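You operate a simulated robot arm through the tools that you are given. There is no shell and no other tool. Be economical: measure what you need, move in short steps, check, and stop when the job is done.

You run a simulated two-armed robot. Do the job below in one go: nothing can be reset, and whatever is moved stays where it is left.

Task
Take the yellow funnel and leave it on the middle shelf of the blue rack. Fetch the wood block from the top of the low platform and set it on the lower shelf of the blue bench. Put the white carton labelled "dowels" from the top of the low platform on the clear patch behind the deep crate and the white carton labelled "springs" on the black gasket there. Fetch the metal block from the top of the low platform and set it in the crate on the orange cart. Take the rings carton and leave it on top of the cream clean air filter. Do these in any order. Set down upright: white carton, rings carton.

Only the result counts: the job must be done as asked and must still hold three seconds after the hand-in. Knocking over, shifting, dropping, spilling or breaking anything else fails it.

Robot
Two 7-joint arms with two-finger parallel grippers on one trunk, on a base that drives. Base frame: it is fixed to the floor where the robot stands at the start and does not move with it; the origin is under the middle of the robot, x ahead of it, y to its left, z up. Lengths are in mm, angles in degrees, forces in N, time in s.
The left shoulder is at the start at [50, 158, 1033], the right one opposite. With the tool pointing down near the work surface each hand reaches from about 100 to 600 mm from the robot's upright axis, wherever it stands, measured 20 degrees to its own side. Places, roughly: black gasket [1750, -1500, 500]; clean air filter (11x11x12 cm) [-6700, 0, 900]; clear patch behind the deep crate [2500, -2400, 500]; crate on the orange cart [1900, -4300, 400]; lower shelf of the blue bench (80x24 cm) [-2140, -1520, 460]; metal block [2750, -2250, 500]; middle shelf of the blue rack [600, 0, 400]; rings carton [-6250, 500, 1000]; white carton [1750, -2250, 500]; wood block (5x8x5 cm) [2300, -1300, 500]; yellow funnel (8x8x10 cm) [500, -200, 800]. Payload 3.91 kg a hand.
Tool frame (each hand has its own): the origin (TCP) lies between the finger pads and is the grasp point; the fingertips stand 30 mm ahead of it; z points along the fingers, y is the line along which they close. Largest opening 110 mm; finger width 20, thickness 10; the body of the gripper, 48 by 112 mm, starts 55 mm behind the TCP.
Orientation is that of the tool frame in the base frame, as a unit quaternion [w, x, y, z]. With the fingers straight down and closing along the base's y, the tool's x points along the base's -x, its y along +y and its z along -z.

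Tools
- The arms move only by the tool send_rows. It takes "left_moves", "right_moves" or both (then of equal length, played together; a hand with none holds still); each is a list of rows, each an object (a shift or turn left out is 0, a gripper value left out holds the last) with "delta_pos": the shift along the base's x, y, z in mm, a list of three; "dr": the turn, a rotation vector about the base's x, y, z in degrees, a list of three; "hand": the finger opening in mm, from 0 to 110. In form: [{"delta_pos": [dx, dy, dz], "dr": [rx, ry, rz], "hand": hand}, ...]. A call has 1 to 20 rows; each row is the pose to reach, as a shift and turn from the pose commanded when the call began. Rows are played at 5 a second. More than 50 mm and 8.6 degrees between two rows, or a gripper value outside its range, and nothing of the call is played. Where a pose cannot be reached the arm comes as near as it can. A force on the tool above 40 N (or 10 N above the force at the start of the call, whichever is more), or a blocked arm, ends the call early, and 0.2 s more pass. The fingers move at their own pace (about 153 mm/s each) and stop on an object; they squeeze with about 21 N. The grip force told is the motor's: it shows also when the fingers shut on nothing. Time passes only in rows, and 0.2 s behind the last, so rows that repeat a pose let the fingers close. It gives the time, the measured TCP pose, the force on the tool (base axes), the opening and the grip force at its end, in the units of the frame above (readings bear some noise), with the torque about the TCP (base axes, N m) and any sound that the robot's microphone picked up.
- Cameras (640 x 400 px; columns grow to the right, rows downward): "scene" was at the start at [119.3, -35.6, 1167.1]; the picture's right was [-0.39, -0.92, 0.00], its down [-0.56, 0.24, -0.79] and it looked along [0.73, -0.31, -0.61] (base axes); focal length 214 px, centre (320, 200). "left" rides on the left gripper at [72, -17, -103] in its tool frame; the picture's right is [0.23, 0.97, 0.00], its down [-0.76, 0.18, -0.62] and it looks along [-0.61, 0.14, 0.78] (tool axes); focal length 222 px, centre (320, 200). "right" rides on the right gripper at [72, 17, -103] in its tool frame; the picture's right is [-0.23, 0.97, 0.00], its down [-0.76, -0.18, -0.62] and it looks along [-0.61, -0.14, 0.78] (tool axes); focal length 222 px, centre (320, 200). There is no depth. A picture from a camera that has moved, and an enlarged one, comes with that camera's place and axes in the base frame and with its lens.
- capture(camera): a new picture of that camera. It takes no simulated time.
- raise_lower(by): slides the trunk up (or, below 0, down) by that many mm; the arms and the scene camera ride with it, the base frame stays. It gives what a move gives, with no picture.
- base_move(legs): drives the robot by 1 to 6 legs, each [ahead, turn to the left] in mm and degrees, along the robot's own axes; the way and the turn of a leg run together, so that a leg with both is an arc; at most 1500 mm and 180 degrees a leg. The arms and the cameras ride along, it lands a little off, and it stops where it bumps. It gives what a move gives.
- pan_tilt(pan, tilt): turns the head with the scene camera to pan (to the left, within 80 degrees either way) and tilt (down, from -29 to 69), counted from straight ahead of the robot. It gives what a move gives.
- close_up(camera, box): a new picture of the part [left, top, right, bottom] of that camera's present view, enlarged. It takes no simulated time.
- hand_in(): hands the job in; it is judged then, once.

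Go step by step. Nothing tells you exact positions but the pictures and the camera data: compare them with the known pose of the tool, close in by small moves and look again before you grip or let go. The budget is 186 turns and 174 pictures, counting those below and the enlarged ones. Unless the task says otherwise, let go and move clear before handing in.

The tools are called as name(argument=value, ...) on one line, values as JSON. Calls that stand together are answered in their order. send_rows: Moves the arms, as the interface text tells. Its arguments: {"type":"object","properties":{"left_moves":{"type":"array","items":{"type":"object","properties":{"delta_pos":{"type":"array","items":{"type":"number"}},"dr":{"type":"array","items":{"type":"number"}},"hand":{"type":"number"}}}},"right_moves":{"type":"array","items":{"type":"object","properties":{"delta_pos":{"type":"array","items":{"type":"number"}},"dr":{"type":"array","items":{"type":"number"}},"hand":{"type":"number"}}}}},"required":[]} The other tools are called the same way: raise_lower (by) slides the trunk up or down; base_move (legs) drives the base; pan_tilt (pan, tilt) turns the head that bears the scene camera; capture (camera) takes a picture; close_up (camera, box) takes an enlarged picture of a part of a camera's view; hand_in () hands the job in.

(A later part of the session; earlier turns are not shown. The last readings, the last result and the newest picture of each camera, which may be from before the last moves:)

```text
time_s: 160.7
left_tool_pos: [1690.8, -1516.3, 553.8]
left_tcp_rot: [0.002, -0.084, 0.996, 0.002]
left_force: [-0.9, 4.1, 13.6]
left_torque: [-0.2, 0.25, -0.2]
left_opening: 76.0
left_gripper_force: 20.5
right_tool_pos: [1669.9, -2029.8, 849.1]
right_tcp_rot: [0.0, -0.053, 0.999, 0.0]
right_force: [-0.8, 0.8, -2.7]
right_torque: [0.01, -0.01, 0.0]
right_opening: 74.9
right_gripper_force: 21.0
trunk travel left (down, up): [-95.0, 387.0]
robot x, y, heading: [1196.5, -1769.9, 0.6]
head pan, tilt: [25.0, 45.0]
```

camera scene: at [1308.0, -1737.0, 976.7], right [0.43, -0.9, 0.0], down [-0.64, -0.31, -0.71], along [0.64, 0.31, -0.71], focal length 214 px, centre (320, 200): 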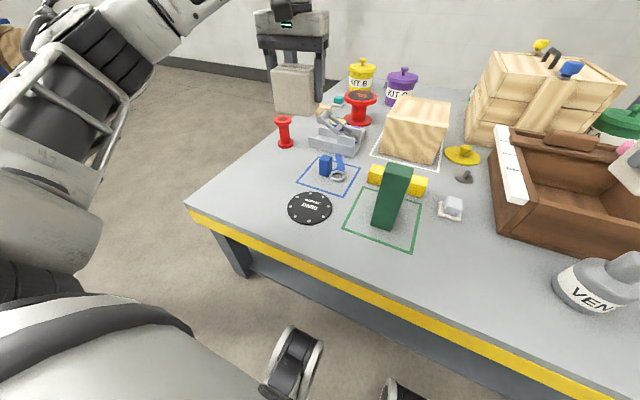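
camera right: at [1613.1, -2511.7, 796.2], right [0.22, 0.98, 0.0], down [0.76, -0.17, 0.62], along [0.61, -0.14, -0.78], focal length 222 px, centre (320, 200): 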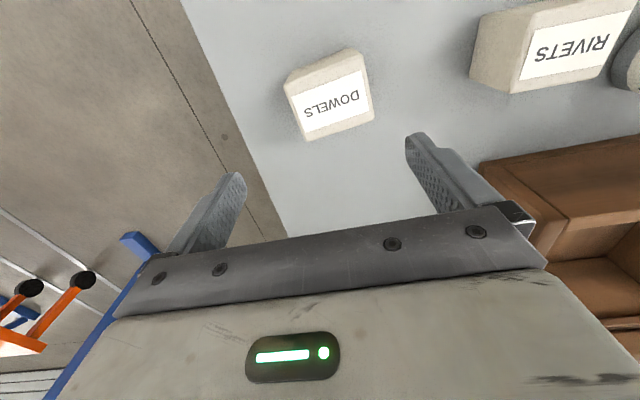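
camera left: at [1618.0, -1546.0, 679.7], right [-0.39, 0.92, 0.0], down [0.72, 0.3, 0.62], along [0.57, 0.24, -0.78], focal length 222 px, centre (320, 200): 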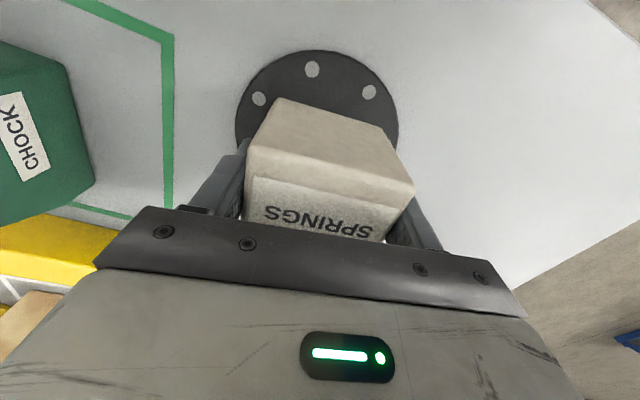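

Contact at 13 N. Releasing springs and lifting clear.

send_rows(left_moves=[{"delta_pos": [0, 0, 1], "hand": 80}, {"delta_pos": [0, 0, 1], "hand": 90}, {"delta_pos": [0, 0, 1], "hand": 108}, {"delta_pos": [0, 0, 1], "hand": 108}])

send_rows(left_moves=[{"delta_pos": [0, 0, 40]}, {"delta_pos": [0, 0, 85]}, {"delta_pos": [0, 0, 130]}, {"delta_pos": [0, 0, 175]}, {"delta_pos": [0, 0, 220]}, {"delta_pos": [-20, 0, 265]}, {"delta_pos": [-20, 0, 290]}])

close_up(camera="scene", box=[230, 120, 430, 260])

pan_tilt(pan=-12, tilt=20)

capture(camera="scene")

```text
time_s: 161.7
left_tool_pos: [1691.5, -1515.4, 552.8]
left_tcp_rot: [0.001, -0.084, 0.996, 0.002]
left_force: [-0.4, -0.5, 0.0]
left_torque: [-0.01, 0.01, 0.02]
left_opening: 107.9
left_gripper_force: 0.1
right_tool_pos: [1670.9, -2029.8, 849.7]
right_tcp_rot: [-0.002, -0.052, 0.999, 0.0]
right_force: [0.0, 0.1, -3.5]
right_torque: [-0.01, 0.03, 0.04]
right_opening: 74.9
right_gripper_force: 20.6
trunk travel left (down, up): [-95.0, 387.0]
robot x, y, heading: [1193.9, -1773.3, 0.9]
head pan, tilt: [25.0, 45.0]
```

```text
time_s: 163.3
left_tool_pos: [1671.8, -1514.2, 844.1]
left_tcp_rot: [0.0, -0.084, 0.996, 0.001]
left_force: [0.5, 0.2, 0.9]
left_torque: [0.0, 0.01, 0.04]
left_opening: 107.9
left_gripper_force: 0.0
right_tool_pos: [1669.6, -2030.0, 848.8]
right_tcp_rot: [-0.001, -0.052, 0.999, 0.0]
right_force: [0.1, 0.4, -2.8]
right_torque: [-0.03, 0.03, -0.02]
right_opening: 74.8
right_gripper_force: 20.8
trunk travel left (down, up): [-95.0, 387.0]
robot x, y, heading: [1191.2, -1775.4, 0.6]
head pan, tilt: [25.0, 45.0]
```

```text
2.86 times, centred on (330, 190) of scene
camera zoom: at [1307.8, -1737.1, 976.7], right [0.43, -0.9, 0.0], down [-0.64, -0.31, -0.71], along [0.64, 0.31, -0.71], focal length 613 px, centre (291, 229)
```

zoom: 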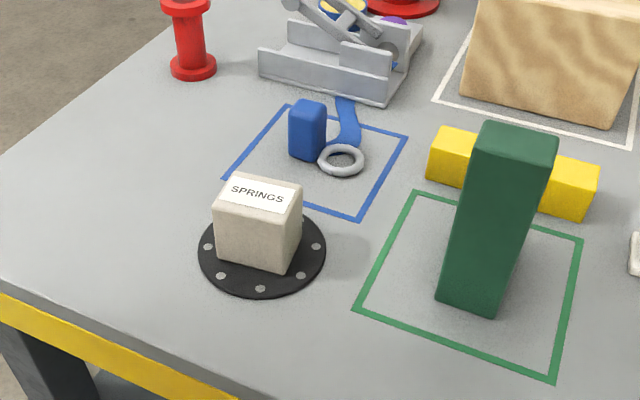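

```text
time_s: 164.3
left_tool_pos: [1671.6, -1514.1, 842.9]
left_tcp_rot: [0.001, -0.083, 0.997, 0.002]
left_force: [0.0, 0.6, 0.0]
left_torque: [0.01, 0.0, -0.04]
left_opening: 108.0
left_gripper_force: 0.0
right_tool_pos: [1669.8, -2029.6, 850.1]
right_tcp_rot: [-0.001, -0.053, 0.999, 0.0]
right_force: [0.2, -1.0, -3.1]
right_torque: [-0.01, 0.03, 0.01]
right_opening: 74.8
right_gripper_force: 21.1
trunk travel left (down, up): [-95.0, 387.0]
robot x, y, heading: [1195.3, -1772.4, 0.9]
head pan, tilt: [-12.0, 20.0]
```

```text
87 pictures are left
camera scene: at [1325.8, -1790.6, 1015.3], right [-0.2, -0.98, 0.0], down [-0.34, 0.07, -0.94], along [0.92, -0.19, -0.34], focal length 214 px, centre (320, 200)
```

scene: 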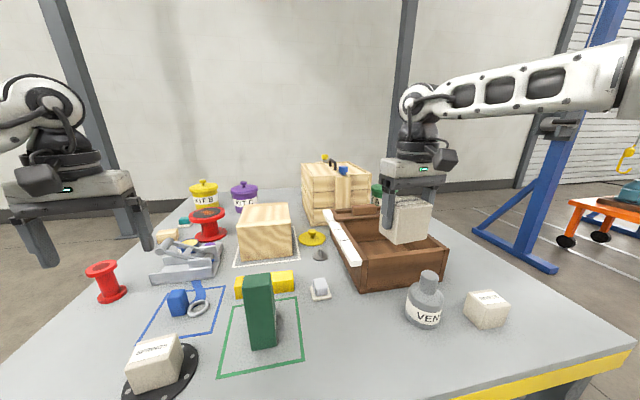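

Springs stands centred on the gasket, label up. The deep crate is the pale one at the back, so I must reach the patch from the south side. I'll look at the passage there.

pan_tilt(pan=-65, tilt=20)

capture(camera="scene")

```text
time_s: 165.5
left_tool_pos: [1671.8, -1512.7, 842.6]
left_tcp_rot: [0.0, -0.083, 0.997, 0.002]
left_force: [0.4, -0.4, 0.4]
left_torque: [0.02, -0.02, 0.0]
left_opening: 107.9
left_gripper_force: 0.1
right_tool_pos: [1669.3, -2031.2, 850.4]
right_tcp_rot: [0.0, -0.053, 0.999, 0.0]
right_force: [-0.3, 0.7, -2.2]
right_torque: [0.01, -0.01, -0.03]
right_opening: 74.6
right_gripper_force: 20.6
trunk travel left (down, up): [-95.0, 387.0]
robot x, y, heading: [1195.0, -1771.6, 0.5]
head pan, tilt: [-65.0, 20.0]
```

```text
86 pictures are left
camera scene: at [1274.8, -1856.2, 1015.4], right [-0.9, -0.43, 0.0], down [-0.15, 0.31, -0.94], along [0.41, -0.85, -0.34], focal length 214 px, centre (320, 200)
```

scene: 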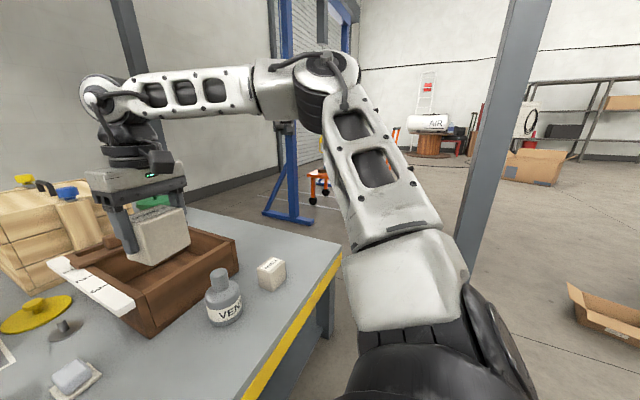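

The grey post narrows the direct gap, so I'll take the wide route round its west and south sides. First I'll draw both hands in front so the elbows stick out less.

send_rows(left_moves=[{"delta_pos": [10, -40, 20]}, {"delta_pos": [30, -80, 30]}, {"delta_pos": [50, -120, 30]}, {"delta_pos": [70, -160, 30]}, {"delta_pos": [80, -195, 30]}, {"delta_pos": [80, -195, 30]}], right_moves=[{"delta_pos": [15, 20, 20]}, {"delta_pos": [35, 45, 30]}, {"delta_pos": [55, 70, 30]}, {"delta_pos": [75, 95, 30]}, {"delta_pos": [85, 115, 30]}, {"delta_pos": [85, 115, 30]}])

base_move(legs=[[-675, 0], [0, -90.5], [1500, 0]])

pan_tilt(pan=25, tilt=20)

capture(camera="scene")

```text
time_s: 166.9
left_tool_pos: [1752.4, -1712.5, 871.9]
left_tcp_rot: [0.0, -0.083, 0.997, 0.003]
left_force: [-0.1, 0.0, 0.2]
left_torque: [0.0, -0.04, 0.0]
left_opening: 108.0
left_gripper_force: 0.0
right_tool_pos: [1700.1, -1966.6, 862.7]
right_tcp_rot: [0.0, -0.053, 0.999, 0.001]
right_force: [0.9, 0.2, -2.2]
right_torque: [0.01, -0.01, 0.01]
right_opening: 74.8
right_gripper_force: 20.9
right hand out of reach, approached as far as the arm can: row 3, 4, 5, 6
trunk travel left (down, up): [-95.0, 387.0]
robot x, y, heading: [1196.0, -1773.1, 0.7]
head pan, tilt: [-65.0, 20.0]
```

```text
time_s: 179.3
left_tool_pos: [560.6, -3426.9, 870.3]
left_tcp_rot: [0.002, 0.652, 0.758, 0.001]
left_force: [0.3, -0.2, 0.5]
left_torque: [0.0, -0.01, 0.02]
left_opening: 108.2
left_gripper_force: 0.1
right_tool_pos: [306.7, -3370.8, 860.7]
right_tcp_rot: [-0.001, 0.675, 0.738, 0.0]
right_force: [-0.8, 0.9, -1.8]
right_torque: [0.04, -0.01, -0.01]
right_opening: 74.4
right_gripper_force: 20.8
trunk travel left (down, up): [-95.0, 387.0]
robot x, y, heading: [511.4, -2869.4, -90.3]
head pan, tilt: [-65.0, 20.0]
stopped in leg 3: the robot was blocked; the commanded pose is now the measured one
```

```text
time_s: 180.9
left_tool_pos: [559.6, -3428.0, 870.8]
left_tcp_rot: [0.002, 0.652, 0.758, 0.0]
left_force: [-0.2, 0.0, 1.0]
left_torque: [0.01, 0.04, -0.02]
left_opening: 108.1
left_gripper_force: 0.1
right_tool_pos: [306.4, -3372.0, 860.9]
right_tcp_rot: [0.0, 0.675, 0.738, 0.001]
right_force: [-0.5, 0.2, -2.9]
right_torque: [0.0, 0.0, -0.06]
right_opening: 74.6
right_gripper_force: 21.1
trunk travel left (down, up): [-95.0, 387.0]
robot x, y, heading: [511.9, -2869.0, -90.3]
head pan, tilt: [25.0, 20.0]
```

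```text
85 pictures are left
camera scene: at [549.7, -2996.1, 1015.4], right [-0.91, -0.42, 0.0], down [-0.14, 0.31, -0.94], along [0.39, -0.85, -0.34], focal length 214 px, centre (320, 200)
```

scene: 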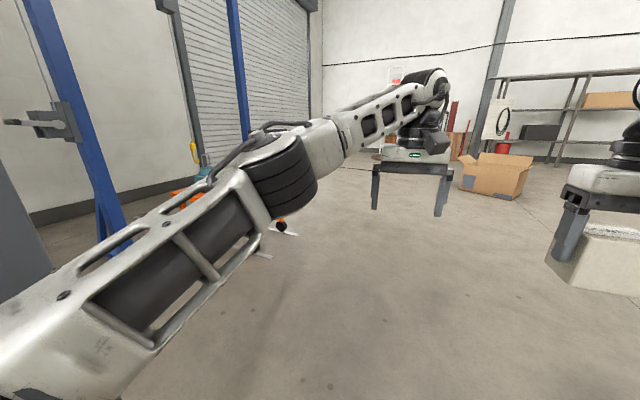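

I was blocked at y≈-2869. I'll look down ahead to see by what.

pan_tilt(pan=-20, tilt=55)

capture(camera="scene")

pan_tilt(pan=65, tilt=40)

capture(camera="scene")

```text
time_s: 182.1
left_tool_pos: [559.9, -3427.7, 871.5]
left_tcp_rot: [0.002, 0.653, 0.758, 0.0]
left_force: [-0.2, -0.3, -0.2]
left_torque: [0.01, 0.01, 0.0]
left_opening: 107.8
left_gripper_force: 0.0
right_tool_pos: [306.3, -3371.9, 860.6]
right_tcp_rot: [-0.001, 0.675, 0.738, 0.001]
right_force: [0.7, -0.2, -2.5]
right_torque: [0.02, -0.01, 0.0]
right_opening: 74.6
right_gripper_force: 21.2
trunk travel left (down, up): [-95.0, 387.0]
robot x, y, heading: [510.3, -2869.3, -90.3]
head pan, tilt: [-20.0, 55.0]
```

```text
84 pictures are left
camera scene: at [485.9, -2979.0, 963.3], right [-0.94, 0.35, 0.0], down [0.29, 0.77, -0.57], along [-0.2, -0.54, -0.82], focal length 214 px, centre (320, 200)
```

scene: 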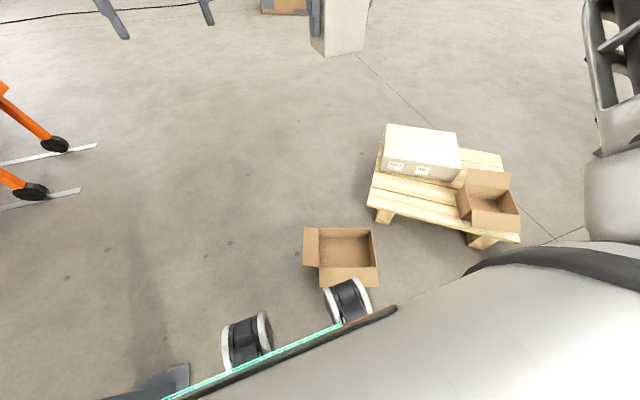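

```text
time_s: 183.7
left_tool_pos: [560.7, -3429.3, 871.7]
left_tcp_rot: [0.002, 0.652, 0.758, 0.001]
left_force: [-0.1, 0.6, 0.3]
left_torque: [0.02, -0.02, 0.02]
left_opening: 108.0
left_gripper_force: 0.1
right_tool_pos: [306.3, -3371.4, 860.3]
right_tcp_rot: [0.0, 0.675, 0.737, 0.0]
right_force: [-0.6, -0.1, -3.4]
right_torque: [0.0, -0.01, 0.01]
right_opening: 74.8
right_gripper_force: 20.5
trunk travel left (down, up): [-95.0, 387.0]
robot x, y, heading: [512.9, -2869.4, -90.5]
head pan, tilt: [65.0, 40.0]
```

```text
83 pictures are left
camera scene: at [587.7, -2947.9, 984.0], right [-0.43, -0.9, 0.0], down [-0.58, 0.28, -0.77], along [0.69, -0.33, -0.64], focal length 214 px, centre (320, 200)
```

scene: 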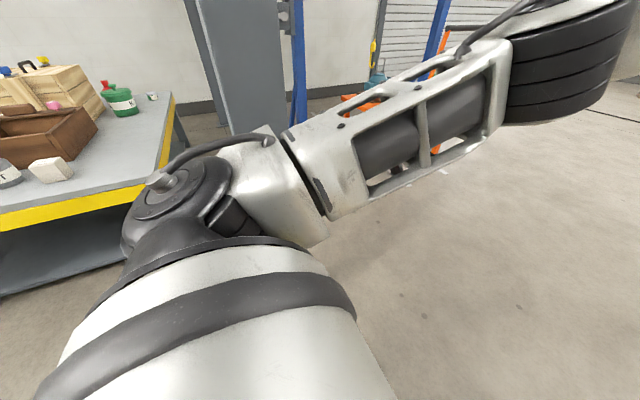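

The robot's front is against a small open carton on the floor, which sits where I saw it before. With the arms drawn in, the direct gap between the platform corner and the post is feasible, so I'll back off and take that.

base_move(legs=[[-909, 0], [0, 45.5], [700, 0]])

pan_tilt(pan=0, tilt=50)

capture(camera="scene")

```text
time_s: 193.9
left_tool_pos: [1440.1, -2800.5, 876.2]
left_tcp_rot: [0.003, 0.307, 0.952, -0.002]
left_force: [-0.2, 0.8, 0.0]
left_torque: [-0.01, -0.02, -0.02]
left_opening: 107.9
left_gripper_force: 0.1
right_tool_pos: [1224.2, -2936.6, 872.4]
right_tcp_rot: [0.009, 0.325, 0.946, -0.01]
right_force: [2.0, 1.0, -7.3]
right_torque: [-0.02, 0.15, -0.02]
right_opening: 74.6
right_gripper_force: 21.1
trunk travel left (down, up): [-95.0, 387.0]
robot x, y, heading: [1013.0, -2450.8, -45.0]
head pan, tilt: [65.0, 40.0]
stopped in leg 3: the robot was blocked; the commanded pose is now the measured one
```

```text
time_s: 195.3
left_tool_pos: [1440.3, -2801.6, 878.0]
left_tcp_rot: [0.005, 0.307, 0.952, -0.003]
left_force: [-0.9, 0.9, -0.8]
left_torque: [0.03, 0.0, -0.03]
left_opening: 108.0
left_gripper_force: 0.1
right_tool_pos: [1223.4, -2938.3, 871.6]
right_tcp_rot: [0.008, 0.326, 0.945, -0.011]
right_force: [0.6, 0.5, -2.6]
right_torque: [0.02, 0.0, -0.01]
right_opening: 74.8
right_gripper_force: 20.8
trunk travel left (down, up): [-95.0, 387.0]
robot x, y, heading: [1011.3, -2452.9, -45.1]
head pan, tilt: [0.0, 50.0]
```

```text
82 pictures are left
camera scene: at [1090.7, -2528.4, 971.1], right [-0.71, -0.71, 0.01], down [-0.54, 0.53, -0.65], along [0.46, -0.46, -0.76], focal length 214 px, centre (320, 200)
```

scene: 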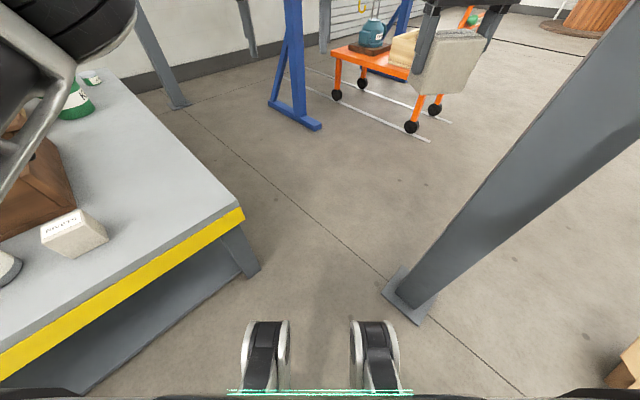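

The gap is only about 505 to 585 mm, too narrow. I'll take the wood block now from the north side with the free left hand, then go the long way round west for the south side.

base_move(legs=[[-700, 0], [0, 45], [655, 0], [0, 90], [1200, 0]])

pan_tilt(pan=-50, tilt=30)

capture(camera="scene")

```text
time_s: 212.4
left_tool_pos: [1128.5, -442.9, 872.5]
left_tcp_rot: [0.018, 0.773, -0.634, 0.005]
left_force: [-3.1, -14.9, 1.3]
left_torque: [1.58, -0.22, 0.84]
left_opening: 107.8
left_gripper_force: 0.0
right_tool_pos: [1379.1, -493.5, 861.0]
right_tcp_rot: [-0.005, 0.744, -0.668, 0.001]
right_force: [0.1, 0.0, -2.4]
right_torque: [-0.04, -0.01, -0.01]
right_opening: 74.4
right_gripper_force: 21.0
trunk travel left (down, up): [-95.0, 387.0]
robot x, y, heading: [1178.6, -992.1, 89.5]
head pan, tilt: [0.0, 50.0]
stopped in leg 5: the force on the tool passed its limit at 220 N (the readings are from after the stop); the commanded pose is now the measured one
```

```text
time_s: 213.6
left_tool_pos: [1127.3, -443.0, 870.3]
left_tcp_rot: [0.017, 0.773, -0.634, 0.005]
left_force: [-4.2, -20.1, 3.5]
left_torque: [2.09, -0.19, 1.14]
left_opening: 107.9
left_gripper_force: 0.1
right_tool_pos: [1378.0, -493.3, 862.0]
right_tcp_rot: [-0.005, 0.744, -0.668, 0.0]
right_force: [0.1, 0.2, -3.4]
right_torque: [-0.02, 0.0, -0.02]
right_opening: 74.8
right_gripper_force: 21.3
trunk travel left (down, up): [-95.0, 387.0]
robot x, y, heading: [1175.7, -992.4, 89.5]
head pan, tilt: [-50.0, 30.0]
```

```text
81 pictures are left
camera scene: at [1245.9, -896.8, 999.6], right [0.64, -0.77, 0.0], down [-0.39, -0.32, -0.87], along [0.67, 0.55, -0.5], focal length 214 px, centre (320, 200)
```

scene: 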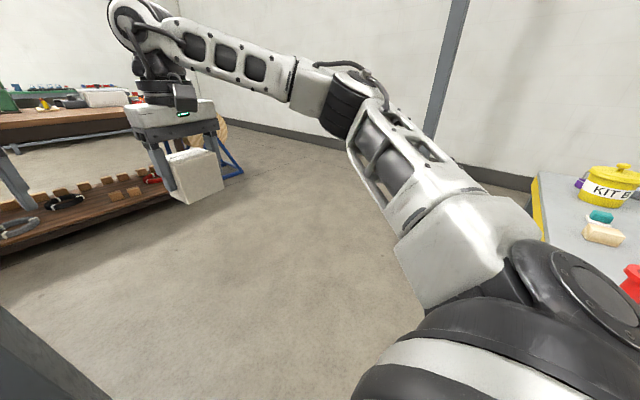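

The left hand struck something ahead at (1128,-443). Backing off and looking.

base_move(legs=[[-120, 0]])

pan_tilt(pan=10, tilt=25)

capture(camera="scene")

capture(camera="left")

```text
time_s: 214.8
left_tool_pos: [1126.9, -560.9, 869.8]
left_tcp_rot: [0.018, 0.773, -0.634, 0.005]
left_force: [-0.4, -0.5, -0.8]
left_torque: [0.01, 0.01, 0.02]
left_opening: 108.1
left_gripper_force: 0.1
right_tool_pos: [1376.4, -611.8, 860.2]
right_tcp_rot: [-0.004, 0.743, -0.669, 0.001]
right_force: [-0.7, 0.8, -2.2]
right_torque: [-0.02, -0.01, -0.01]
right_opening: 74.9
right_gripper_force: 21.3
trunk travel left (down, up): [-95.0, 387.0]
robot x, y, heading: [1176.0, -1109.1, 89.6]
head pan, tilt: [-50.0, 30.0]
```

```text
time_s: 216.1
left_tool_pos: [1126.9, -559.9, 870.7]
left_tcp_rot: [0.018, 0.773, -0.634, 0.006]
left_force: [-0.5, -0.2, -0.1]
left_torque: [-0.04, 0.01, 0.0]
left_opening: 108.1
left_gripper_force: 0.0
right_tool_pos: [1376.6, -612.1, 860.2]
right_tcp_rot: [-0.004, 0.743, -0.669, 0.001]
right_force: [-0.2, 0.0, -2.6]
right_torque: [-0.01, 0.01, 0.02]
right_opening: 74.8
right_gripper_force: 20.6
trunk travel left (down, up): [-95.0, 387.0]
robot x, y, heading: [1173.2, -1108.8, 89.3]
head pan, tilt: [10.0, 25.0]
```

```text
80 pictures are left
camera scene: at [1160.1, -981.4, 1007.3], right [0.99, 0.16, 0.0], down [0.07, -0.42, -0.91], along [-0.15, 0.89, -0.42], focal length 214 px, centre (320, 200)
```

scene: 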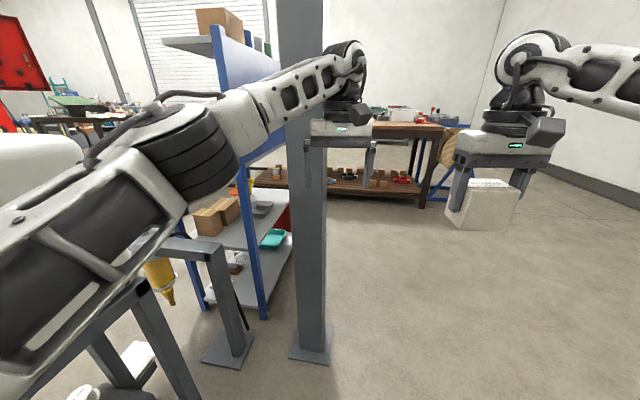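

```text
79 pictures are left
camera left: at [1159.6, -624.6, 975.5], right [-0.91, -0.41, 0.03], down [-0.31, 0.73, 0.6], along [-0.27, 0.54, -0.8], focal length 222 px, centre (320, 200)
```

left: 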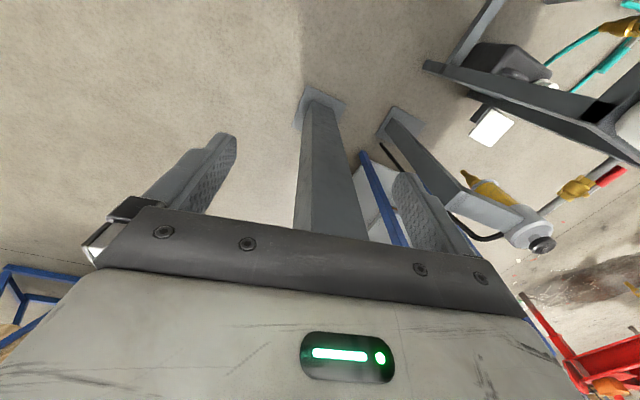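

It's another fixed column at (1030,-440); nothing is harmed. I'll pull the left hand in, go slightly forward, then swing right around the platform corner to its north side.

send_rows(left_moves=[{"delta_pos": [0, -40, 0]}, {"delta_pos": [0, -80, 0]}, {"delta_pos": [0, -110, 0]}, {"delta_pos": [0, -110, 0]}])

base_move(legs=[[160, 0], [0, -69], [400, 0], [0, -15], [510, 0], [0, -95]])

pan_tilt(pan=20, tilt=40)

capture(camera="scene")

```text
time_s: 217.1
left_tool_pos: [1125.5, -672.0, 871.5]
left_tcp_rot: [0.019, 0.774, -0.633, 0.006]
left_force: [0.2, -0.2, 0.2]
left_torque: [0.03, 0.02, -0.03]
left_opening: 107.9
left_gripper_force: 0.0
right_tool_pos: [1377.3, -612.1, 861.2]
right_tcp_rot: [-0.003, 0.744, -0.668, 0.001]
right_force: [0.3, 0.5, -1.8]
right_torque: [0.03, 0.0, -0.01]
right_opening: 74.8
right_gripper_force: 21.2
trunk travel left (down, up): [-95.0, 387.0]
robot x, y, heading: [1172.7, -1112.6, 89.5]
head pan, tilt: [10.0, 25.0]
```

```text
time_s: 231.1
left_tool_pos: [2095.8, -1216.4, 871.0]
left_tcp_rot: [-0.006, 0.632, 0.775, 0.018]
left_force: [0.2, -0.1, -0.5]
left_torque: [-0.01, 0.02, -0.02]
left_opening: 108.1
left_gripper_force: 0.0
right_tool_pos: [1846.8, -1277.1, 858.9]
right_tcp_rot: [-0.001, 0.667, 0.745, -0.003]
right_force: [-0.9, 0.3, -3.1]
right_torque: [0.03, 0.02, 0.02]
right_opening: 74.8
right_gripper_force: 20.9
trunk travel left (down, up): [-95.0, 387.0]
robot x, y, heading: [2046.3, -772.9, -90.0]
head pan, tilt: [10.0, 25.0]
```

```text
time_s: 231.9
left_tool_pos: [2095.3, -1216.2, 871.0]
left_tcp_rot: [-0.005, 0.633, 0.774, 0.018]
left_force: [-0.1, 0.4, -0.2]
left_torque: [-0.04, 0.01, 0.01]
left_opening: 108.2
left_gripper_force: 0.1
right_tool_pos: [1846.4, -1276.8, 860.4]
right_tcp_rot: [-0.001, 0.668, 0.744, -0.003]
right_force: [0.6, 0.1, -2.4]
right_torque: [0.02, 0.03, 0.02]
right_opening: 74.9
right_gripper_force: 21.5
trunk travel left (down, up): [-95.0, 387.0]
robot x, y, heading: [2043.4, -774.9, -90.2]
head pan, tilt: [20.0, 40.0]
```

```text
78 pictures are left
camera scene: at [2074.4, -898.4, 984.0], right [-0.94, -0.34, 0.0], down [-0.22, 0.6, -0.77], along [0.26, -0.72, -0.64], focal length 214 px, centre (320, 200)
```

scene: 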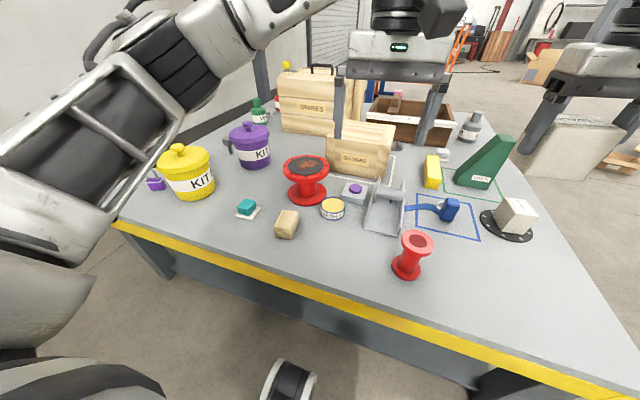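

The wood block is at about (2314,-1278). I'll bring the left hand above it and look for its orientation.

send_rows(left_moves=[{"delta_pos": [45, -12, 0], "dr": [-2, 0.9, 0]}, {"delta_pos": [90, -25, 0], "dr": [-2, 0.9, 0]}, {"delta_pos": [135, -37, -20], "dr": [-2, 0.9, 0]}, {"delta_pos": [180, -50, -50], "dr": [-2, 0.9, 0]}, {"delta_pos": [218, -62, -90], "dr": [-2, 0.9, 0]}, {"delta_pos": [218, -62, -130], "dr": [-2, 0.9, 0]}, {"delta_pos": [218, -62, -170], "dr": [-2, 0.9, 0]}, {"delta_pos": [218, -62, -170], "dr": [-2, 0.9, 0]}])

capture(camera="left")

close_up(camera="scene", box=[220, 150, 400, 270])

```text
refused: row 3 steps farther than a row can; nothing moved
```

```text
77 pictures are left
camera left: at [2063.7, -1152.1, 976.2], right [0.91, 0.42, 0.03], down [0.32, -0.73, 0.6], along [0.27, -0.54, -0.8], focal length 222 px, centre (320, 200)
```

left: 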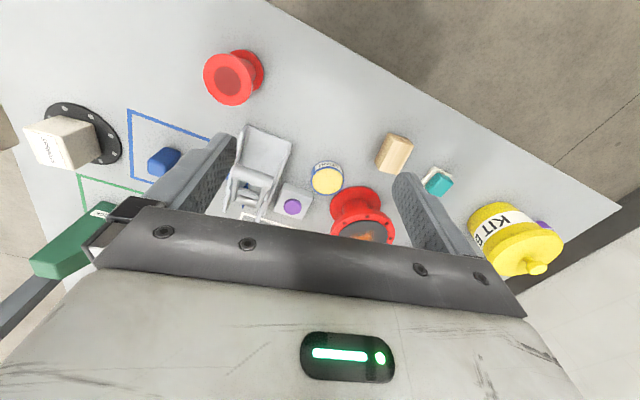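

```text
3.33 times, centred on (310, 210) of scene
camera zoom: at [2074.4, -898.4, 984.0], right [-0.94, -0.34, 0.0], down [-0.22, 0.6, -0.77], along [0.26, -0.72, -0.64], focal length 715 px, centre (353, 167)
```

zoom: 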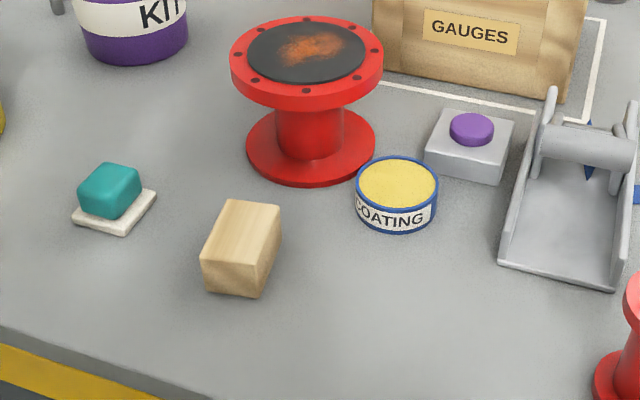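

The block's centre is about (2305,-1274), long side nearly along y. Retrying with smaller rows.

send_rows(left_moves=[{"delta_pos": [42, -11, 0], "dr": [-2, 0.9, 4.6]}, {"delta_pos": [84, -22, 0], "dr": [-2, 0.9, 4.6]}, {"delta_pos": [126, -33, -10], "dr": [-2, 0.9, 4.6]}, {"delta_pos": [168, -46, -30], "dr": [-2, 0.9, 4.6]}, {"delta_pos": [200, -58, -60], "dr": [-2, 0.9, 4.6]}, {"delta_pos": [210, -58, -100], "dr": [-2, 0.9, 4.6]}, {"delta_pos": [210, -58, -145], "dr": [-2, 0.9, 4.6]}, {"delta_pos": [210, -58, -180], "dr": [-2, 0.9, 4.6]}, {"delta_pos": [210, -58, -180], "dr": [-2, 0.9, 4.6]}])

capture(camera="left")

capture(camera="scene")

```text
time_s: 233.9
left_tool_pos: [2305.5, -1273.4, 692.5]
left_tcp_rot: [-0.002, 0.6, 0.8, 0.0]
left_force: [-0.2, 0.5, 0.1]
left_torque: [-0.02, -0.01, 0.0]
left_opening: 108.0
left_gripper_force: 0.1
right_tool_pos: [1845.8, -1277.5, 860.1]
right_tcp_rot: [0.0, 0.667, 0.745, -0.004]
right_force: [0.1, 0.7, -2.2]
right_torque: [0.01, 0.0, 0.01]
right_opening: 74.6
right_gripper_force: 20.4
trunk travel left (down, up): [-95.0, 387.0]
robot x, y, heading: [2048.2, -775.9, -90.1]
head pan, tilt: [20.0, 40.0]
```

```text
75 pictures are left
camera left: at [2268.2, -1208.4, 796.4], right [0.87, 0.49, 0.0], down [0.38, -0.68, 0.62], along [0.3, -0.54, -0.78], focal length 222 px, centre (320, 200)
```

left: 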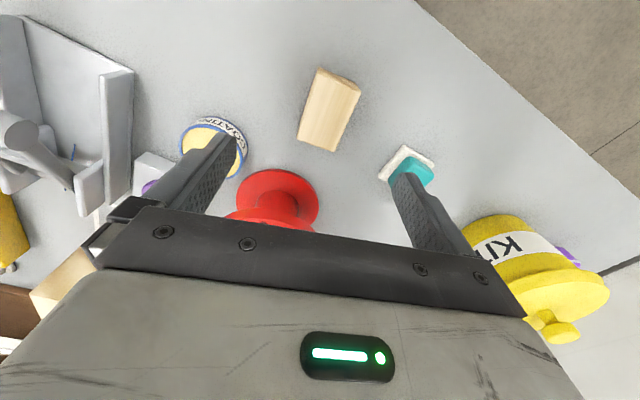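

```text
74 pictures are left
camera scene: at [2074.5, -898.4, 984.0], right [-0.94, -0.34, 0.0], down [-0.22, 0.61, -0.77], along [0.26, -0.72, -0.64], focal length 214 px, centre (320, 200)
```

scene: 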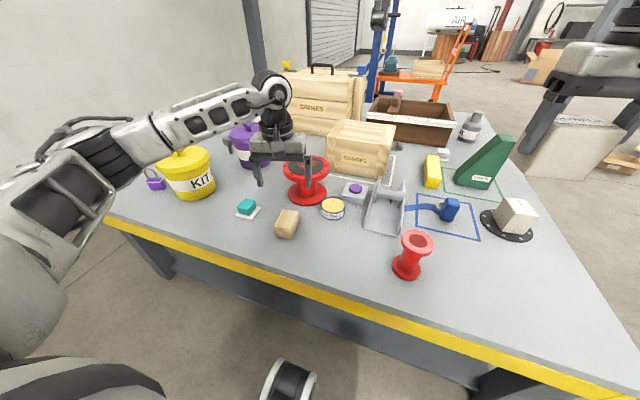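

Fine-aligning and descending to the wood block (TCP z≈537), then gripping.

send_rows(left_moves=[{"delta_pos": [5, 6, -30], "dr": [0, 0, -4]}, {"delta_pos": [5, 6, -75], "dr": [0, 0, -4]}, {"delta_pos": [5, 6, -120], "dr": [0, 0, -4]}, {"delta_pos": [5, 6, -145], "dr": [0, 0, -4]}, {"delta_pos": [5, 6, -155], "dr": [0, 0, -4]}, {"delta_pos": [5, 6, -155], "dr": [0, 0, -4]}])

close_up(camera="scene", box=[200, 130, 380, 250])

send_rows(left_moves=[{"hand": 30}, {"hand": 30}, {"hand": 30}, {"hand": 30}, {"hand": 30}])

```text
time_s: 235.3
left_tool_pos: [2311.8, -1266.9, 533.7]
left_tcp_rot: [-0.001, 0.629, 0.778, -0.001]
left_force: [0.0, 0.4, 0.6]
left_torque: [0.0, 0.01, 0.02]
left_opening: 107.8
left_gripper_force: 0.1
right_tool_pos: [1846.5, -1276.0, 861.3]
right_tcp_rot: [-0.001, 0.667, 0.745, -0.004]
right_force: [0.2, 0.0, -2.3]
right_torque: [0.0, -0.03, 0.03]
right_opening: 74.4
right_gripper_force: 20.6
trunk travel left (down, up): [-95.0, 387.0]
robot x, y, heading: [2045.9, -777.9, -90.1]
head pan, tilt: [20.0, 40.0]
```

```text
3.33 times, centred on (290, 190) of scene
camera zoom: at [2074.5, -898.3, 984.0], right [-0.94, -0.34, 0.0], down [-0.22, 0.61, -0.77], along [0.26, -0.72, -0.64], focal length 715 px, centre (420, 233)
```

zoom: 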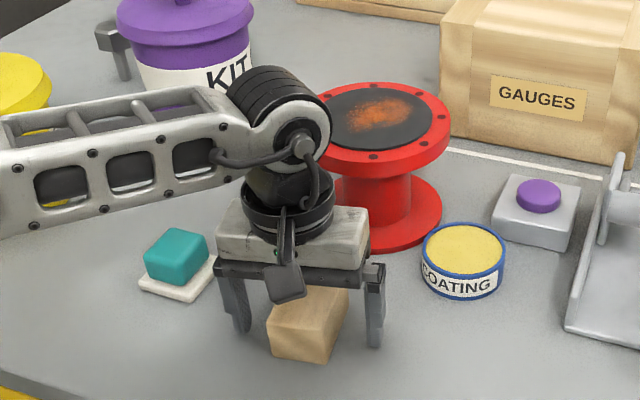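

```text
time_s: 236.5
left_tool_pos: [2311.5, -1266.5, 535.1]
left_tcp_rot: [-0.001, 0.628, 0.778, 0.0]
left_force: [0.7, 0.4, 0.5]
left_torque: [0.02, -0.02, 0.02]
left_opening: 49.8
left_gripper_force: 20.8
right_tool_pos: [1846.0, -1276.2, 859.9]
right_tcp_rot: [-0.001, 0.667, 0.745, -0.004]
right_force: [0.4, -0.6, -2.6]
right_torque: [0.04, -0.04, 0.01]
right_opening: 74.8
right_gripper_force: 20.7
trunk travel left (down, up): [-95.0, 387.0]
robot x, y, heading: [2044.6, -780.5, -90.2]
head pan, tilt: [20.0, 40.0]
```

The block is gripped. I'll lift it, draw the hand in, and reverse my route back to the west side.

send_rows(left_moves=[{"delta_pos": [0, 0, 30]}, {"delta_pos": [0, 0, 75]}, {"delta_pos": [0, 0, 120]}, {"delta_pos": [0, 0, 165]}, {"delta_pos": [-20, 0, 210]}, {"delta_pos": [-40, 0, 255]}, {"delta_pos": [-60, 5, 300]}, {"delta_pos": [-100, 15, 325]}, {"delta_pos": [-145, 25, 335]}, {"delta_pos": [-190, 40, 335]}, {"delta_pos": [-215, 50, 335]}, {"delta_pos": [-215, 50, 335]}])

base_move(legs=[[0, 95], [-510, 0], [0, 15], [-400, 0], [0, 69], [-1010, 0]])

capture(camera="left")

```text
time_s: 239.1
left_tool_pos: [2094.8, -1216.0, 870.4]
left_tcp_rot: [-0.001, 0.628, 0.778, 0.0]
left_force: [0.4, -0.2, -1.8]
left_torque: [0.0, 0.0, -0.03]
left_opening: 49.7
left_gripper_force: 21.7
right_tool_pos: [1846.6, -1276.1, 860.5]
right_tcp_rot: [-0.001, 0.667, 0.745, -0.003]
right_force: [-0.4, 0.4, -2.5]
right_torque: [0.02, 0.02, 0.01]
right_opening: 74.8
right_gripper_force: 20.8
trunk travel left (down, up): [-95.0, 387.0]
robot x, y, heading: [2046.3, -777.8, -90.3]
head pan, tilt: [20.0, 40.0]
```

```text
time_s: 256.9
left_tool_pos: [1071.5, -1511.8, 869.8]
left_tcp_rot: [0.0, 0.768, -0.64, 0.002]
left_force: [-0.5, 0.3, -1.0]
left_torque: [0.01, 0.0, -0.04]
left_opening: 49.5
left_gripper_force: 20.8
right_tool_pos: [1322.6, -1458.4, 859.9]
right_tcp_rot: [-0.004, 0.735, -0.678, 0.002]
right_force: [0.4, -0.4, -2.5]
right_torque: [-0.02, 0.02, -0.01]
right_opening: 75.0
right_gripper_force: 20.7
trunk travel left (down, up): [-95.0, 387.0]
robot x, y, heading: [1106.0, -1950.9, 87.8]
head pan, tilt: [20.0, 40.0]
```

```text
72 pictures are left
camera left: at [1101.8, -1579.4, 974.5], right [-0.92, -0.4, 0.0], down [-0.31, 0.72, 0.62], along [-0.25, 0.57, -0.78], focal length 222 px, centre (320, 200)
```

left: 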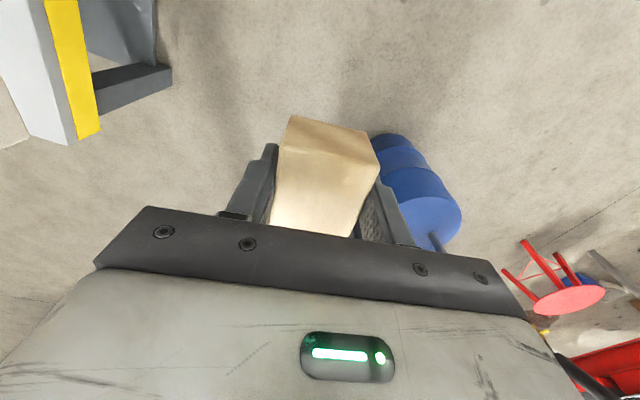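

The block is still held. I'll head west along y≈-1950 and look toward the blue bench.

base_move(legs=[[0, 92], [1300, 0]])

pan_tilt(pan=0, tilt=22)

capture(camera="scene")

```text
time_s: 267.2
left_tool_pos: [-622.2, -1965.3, 871.0]
left_tcp_rot: [-0.001, 0.995, 0.103, 0.001]
left_force: [0.6, -0.2, -1.4]
left_torque: [0.0, -0.05, 0.02]
left_opening: 49.6
left_gripper_force: 20.8
right_tool_pos: [-681.6, -1715.1, 859.9]
right_tcp_rot: [-0.003, 0.999, 0.052, -0.002]
right_force: [-0.4, -0.5, -2.8]
right_torque: [-0.02, -0.03, 0.01]
right_opening: 74.6
right_gripper_force: 20.9
trunk travel left (down, up): [-95.0, 387.0]
robot x, y, heading: [-186.0, -1916.6, 179.2]
head pan, tilt: [20.0, 40.0]
```

```text
time_s: 268.1
left_tool_pos: [-623.4, -1965.0, 872.1]
left_tcp_rot: [-0.001, 0.995, 0.103, 0.001]
left_force: [-0.2, -0.1, -0.8]
left_torque: [0.0, -0.02, -0.02]
left_opening: 49.6
left_gripper_force: 21.0
right_tool_pos: [-681.9, -1715.0, 860.5]
right_tcp_rot: [-0.004, 0.999, 0.052, 0.0]
right_force: [0.5, 0.0, -2.9]
right_torque: [0.02, -0.02, -0.02]
right_opening: 74.8
right_gripper_force: 21.1
trunk travel left (down, up): [-95.0, 387.0]
robot x, y, heading: [-185.5, -1919.3, 179.4]
head pan, tilt: [0.0, 22.0]
```

```text
71 pictures are left
camera scene: at [-315.4, -1919.2, 1012.1], right [0.01, 1.0, 0.0], down [0.38, 0.0, -0.93], along [-0.93, 0.01, -0.38], focal length 214 px, centre (320, 200)
```

scene: 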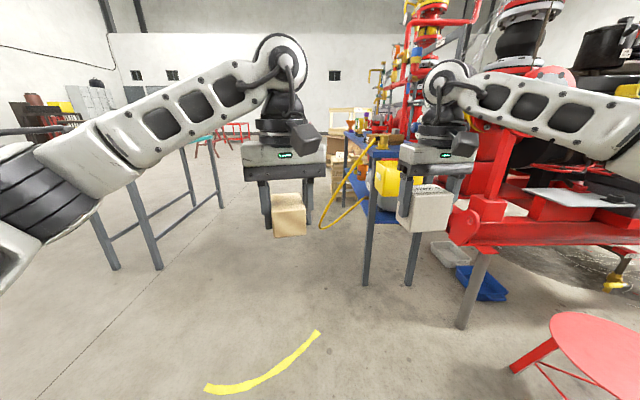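

The blue bench starts at x≈-1365, its near side around y≈-1615, with its lower shelf under a top at z≈825. I'll drive to the south of it and face it.

base_move(legs=[[0, 9], [1490, 0], [0, -98]])

pan_tilt(pan=20, tilt=30)

capture(camera="scene")

```text
time_s: 278.3
left_tool_pos: [-2023.9, -1926.4, 871.4]
left_tcp_rot: [-0.001, 0.975, -0.22, 0.001]
left_force: [-0.4, 0.4, -1.5]
left_torque: [-0.01, 0.0, 0.03]
left_opening: 49.3
left_gripper_force: 21.2
right_tool_pos: [-1923.1, -1705.3, 865.0]
right_tcp_rot: [0.004, 0.969, -0.248, -0.002]
right_force: [0.7, -4.8, -1.1]
right_torque: [-0.15, -0.04, 0.1]
right_opening: 78.4
right_gripper_force: 20.8
trunk travel left (down, up): [-95.0, 387.0]
robot x, y, heading: [-1643.2, -2154.6, 142.3]
head pan, tilt: [0.0, 22.0]
stopped in leg 3: the force on the tool passed its limit at 54 N (the readings are from after the stop); the commanded pose is now the measured one
```

```text
time_s: 279.1
left_tool_pos: [-2023.4, -1925.3, 871.1]
left_tcp_rot: [-0.001, 0.976, -0.219, 0.002]
left_force: [-0.3, 0.4, -0.3]
left_torque: [0.05, -0.02, -0.01]
left_opening: 49.5
left_gripper_force: 20.8
right_tool_pos: [-1923.9, -1705.4, 864.6]
right_tcp_rot: [0.004, 0.969, -0.248, -0.004]
right_force: [0.1, -5.3, -4.0]
right_torque: [-0.22, -0.12, 0.17]
right_opening: 78.7
right_gripper_force: 21.4
trunk travel left (down, up): [-95.0, 387.0]
robot x, y, heading: [-1648.3, -2152.8, 142.4]
head pan, tilt: [20.0, 30.0]
```

```text
70 pictures are left
camera scene: at [-1763.5, -2103.8, 999.3], right [0.3, 0.95, 0.0], down [0.48, -0.15, -0.87], along [-0.83, 0.26, -0.5], focal length 214 px, centre (320, 200)
```

scene: 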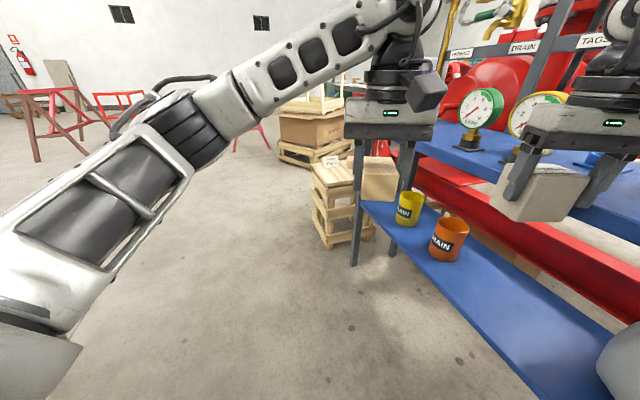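

The dowels carton touched the bench top's edge. I'll turn back, retreat, and check that it's still straight in the grip.

base_move(legs=[[0, 20]])

capture(camera="right")

pan_tilt(pan=-25, tilt=30)

capture(camera="scene")

```text
time_s: 280.6
left_tool_pos: [-2078.7, -2067.0, 870.6]
left_tcp_rot: [-0.001, 0.999, -0.048, 0.001]
left_force: [0.7, -0.4, -0.8]
left_torque: [0.02, -0.01, 0.0]
left_opening: 49.5
left_gripper_force: 21.3
right_tool_pos: [-2058.6, -1825.8, 865.6]
right_tcp_rot: [0.005, 0.997, -0.08, -0.003]
right_force: [-0.6, -0.3, -2.8]
right_torque: [-0.01, -0.08, 0.02]
right_opening: 76.9
right_gripper_force: 20.9
trunk travel left (down, up): [-95.0, 387.0]
robot x, y, heading: [-1645.8, -2155.2, 162.0]
head pan, tilt: [20.0, 30.0]
```

```text
69 pictures are left
camera right: at [-1989.0, -1850.7, 968.0], right [-0.38, -0.93, 0.01], down [-0.72, 0.3, 0.63], along [-0.58, 0.23, -0.78], focal length 222 px, centre (320, 200)
```

right: 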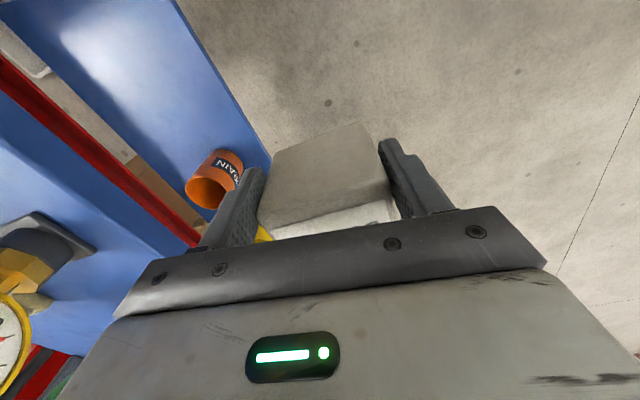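

```text
time_s: 281.7
left_tool_pos: [-2078.6, -2065.2, 870.6]
left_tcp_rot: [-0.001, 0.999, -0.05, 0.0]
left_force: [0.6, -0.1, -0.6]
left_torque: [0.01, 0.01, -0.01]
left_opening: 49.2
left_gripper_force: 21.0
right_tool_pos: [-2058.5, -1824.7, 865.6]
right_tcp_rot: [0.005, 0.997, -0.079, -0.002]
right_force: [0.0, -0.1, -2.4]
right_torque: [-0.01, -0.05, 0.01]
right_opening: 76.6
right_gripper_force: 21.2
trunk travel left (down, up): [-95.0, 387.0]
robot x, y, heading: [-1646.8, -2157.7, 161.9]
head pan, tilt: [-25.0, 30.0]
```

```text
68 pictures are left
camera scene: at [-1749.9, -2081.5, 999.3], right [0.68, 0.73, 0.0], down [0.37, -0.34, -0.87], along [-0.63, 0.59, -0.5], focal length 214 px, centre (320, 200)
```

scene: 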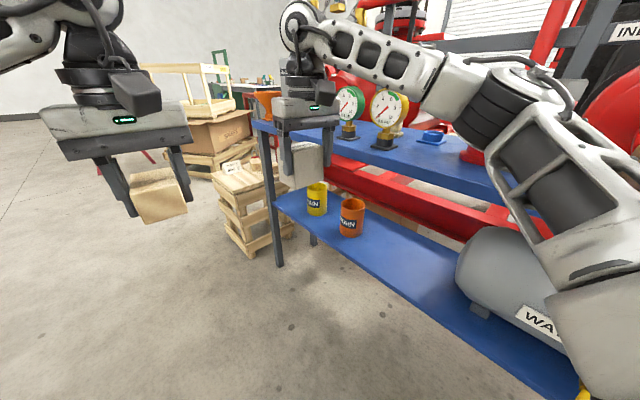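

The carton is fine, just slightly yawed. The lower shelf (z≈460) is under the bench top, free near (-1960,-1560). I'll tuck the right hand, turn to face the bench, and lower the trunk.

send_rows(right_moves=[{"delta_pos": [40, 12, 15]}, {"delta_pos": [85, 24, 30]}, {"delta_pos": [130, 36, 45]}, {"delta_pos": [178, 48, 60]}, {"delta_pos": [178, 48, 60]}], left_moves=[{"delta_pos": [20, -6, 0]}, {"delta_pos": [40, -12, 0]}, {"delta_pos": [57, -18, 0]}, {"delta_pos": [57, -18, 0]}, {"delta_pos": [57, -18, 0]}])

base_move(legs=[[0, -72]])

raise_lower(by=-85)

pan_tilt(pan=25, tilt=35)

capture(camera="scene")

```text
refused: row 4 steps farther than a row can; nothing moved
```

```text
time_s: 283.5
left_tool_pos: [-2008.2, -1905.2, 871.4]
left_tcp_rot: [-0.001, 0.969, -0.249, 0.002]
left_force: [-0.6, -0.6, 0.3]
left_torque: [0.01, -0.01, 0.02]
left_opening: 49.5
left_gripper_force: 21.6
right_tool_pos: [-1900.3, -1711.4, 867.8]
right_tcp_rot: [0.031, 0.967, -0.252, -0.01]
right_force: [0.2, -17.8, -2.1]
right_torque: [-0.41, -0.18, 0.37]
right_opening: 47.3
right_gripper_force: 7.3
trunk travel left (down, up): [-95.0, 387.0]
robot x, y, heading: [-1644.2, -2157.0, 139.0]
head pan, tilt: [-25.0, 30.0]
stopped in leg 1: the force on the tool passed its limit at 57 N (the readings are from after the stop); the commanded pose is now the measured one
```

```text
time_s: 284.9
left_tool_pos: [-2008.4, -1905.4, 786.5]
left_tcp_rot: [-0.001, 0.969, -0.249, 0.002]
left_force: [-0.1, 0.4, -1.3]
left_torque: [0.0, -0.01, 0.0]
left_opening: 49.6
left_gripper_force: 20.8
right_tool_pos: [-1901.4, -1715.5, 789.3]
right_tcp_rot: [0.031, 0.968, -0.248, -0.016]
right_force: [3.8, -20.8, 7.3]
right_torque: [1.06, -0.01, 0.14]
right_opening: 48.4
right_gripper_force: 8.7
trunk travel left (down, up): [-10.0, 472.0]
robot x, y, heading: [-1645.8, -2155.7, 139.0]
head pan, tilt: [-25.0, 30.0]
stopped: the force on the tool passed its limit at 40 N (the readings are from after the stop); the commanded pose is now the measured one
```

```text
time_s: 286.1
left_tool_pos: [-2009.2, -1905.1, 788.1]
left_tcp_rot: [-0.002, 0.968, -0.25, 0.0]
left_force: [-0.6, 0.2, -0.2]
left_torque: [0.02, -0.04, 0.02]
left_opening: 49.6
left_gripper_force: 20.9
right_tool_pos: [-1901.3, -1713.5, 788.3]
right_tcp_rot: [0.031, 0.968, -0.248, -0.015]
right_force: [-5.9, -31.3, 14.4]
right_torque: [1.84, -0.57, 0.62]
right_opening: 50.0
right_gripper_force: 9.8
trunk travel left (down, up): [-10.0, 472.0]
robot x, y, heading: [-1643.4, -2155.0, 138.9]
head pan, tilt: [25.0, 35.0]
```

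```text
67 pictures are left
camera scene: at [-1760.3, -2108.2, 907.3], right [0.28, 0.96, 0.0], down [0.55, -0.16, -0.82], along [-0.79, 0.23, -0.57], focal length 214 px, centre (320, 200)
```

scene: 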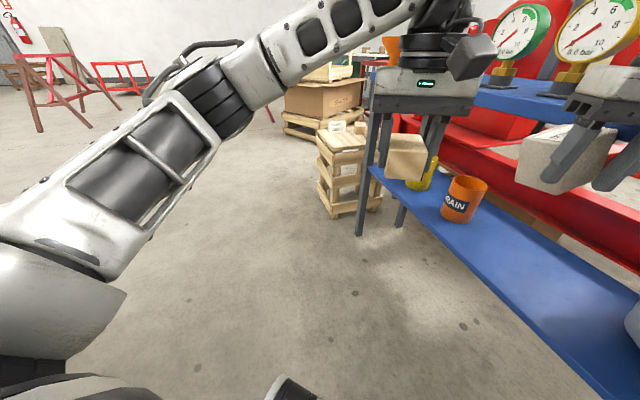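

The right-hand move was refused and the base turned anyway, so the carton was pushed against the bench edge. Before moving I'll look closely.

capture(camera="right")

close_up(camera="scene", box=[460, 60, 640, 240])

```text
66 pictures are left
camera right: at [-1841.1, -1757.2, 892.0], right [-0.67, -0.74, 0.07], down [-0.55, 0.56, 0.62], along [-0.5, 0.38, -0.78], focal length 222 px, centre (320, 200)
```

right: 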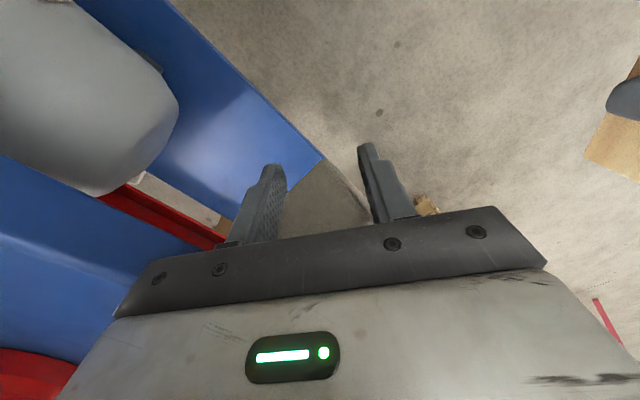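

```text
2.22 times, centred on (550, 150) of scene
camera zoom: at [-1760.3, -2108.2, 907.3], right [0.28, 0.96, 0.0], down [0.55, -0.16, -0.82], along [-0.79, 0.23, -0.57], focal length 477 px, centre (-191, 311)
```

zoom: 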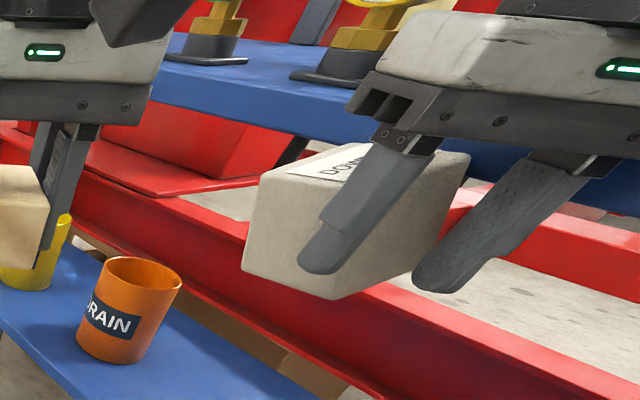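

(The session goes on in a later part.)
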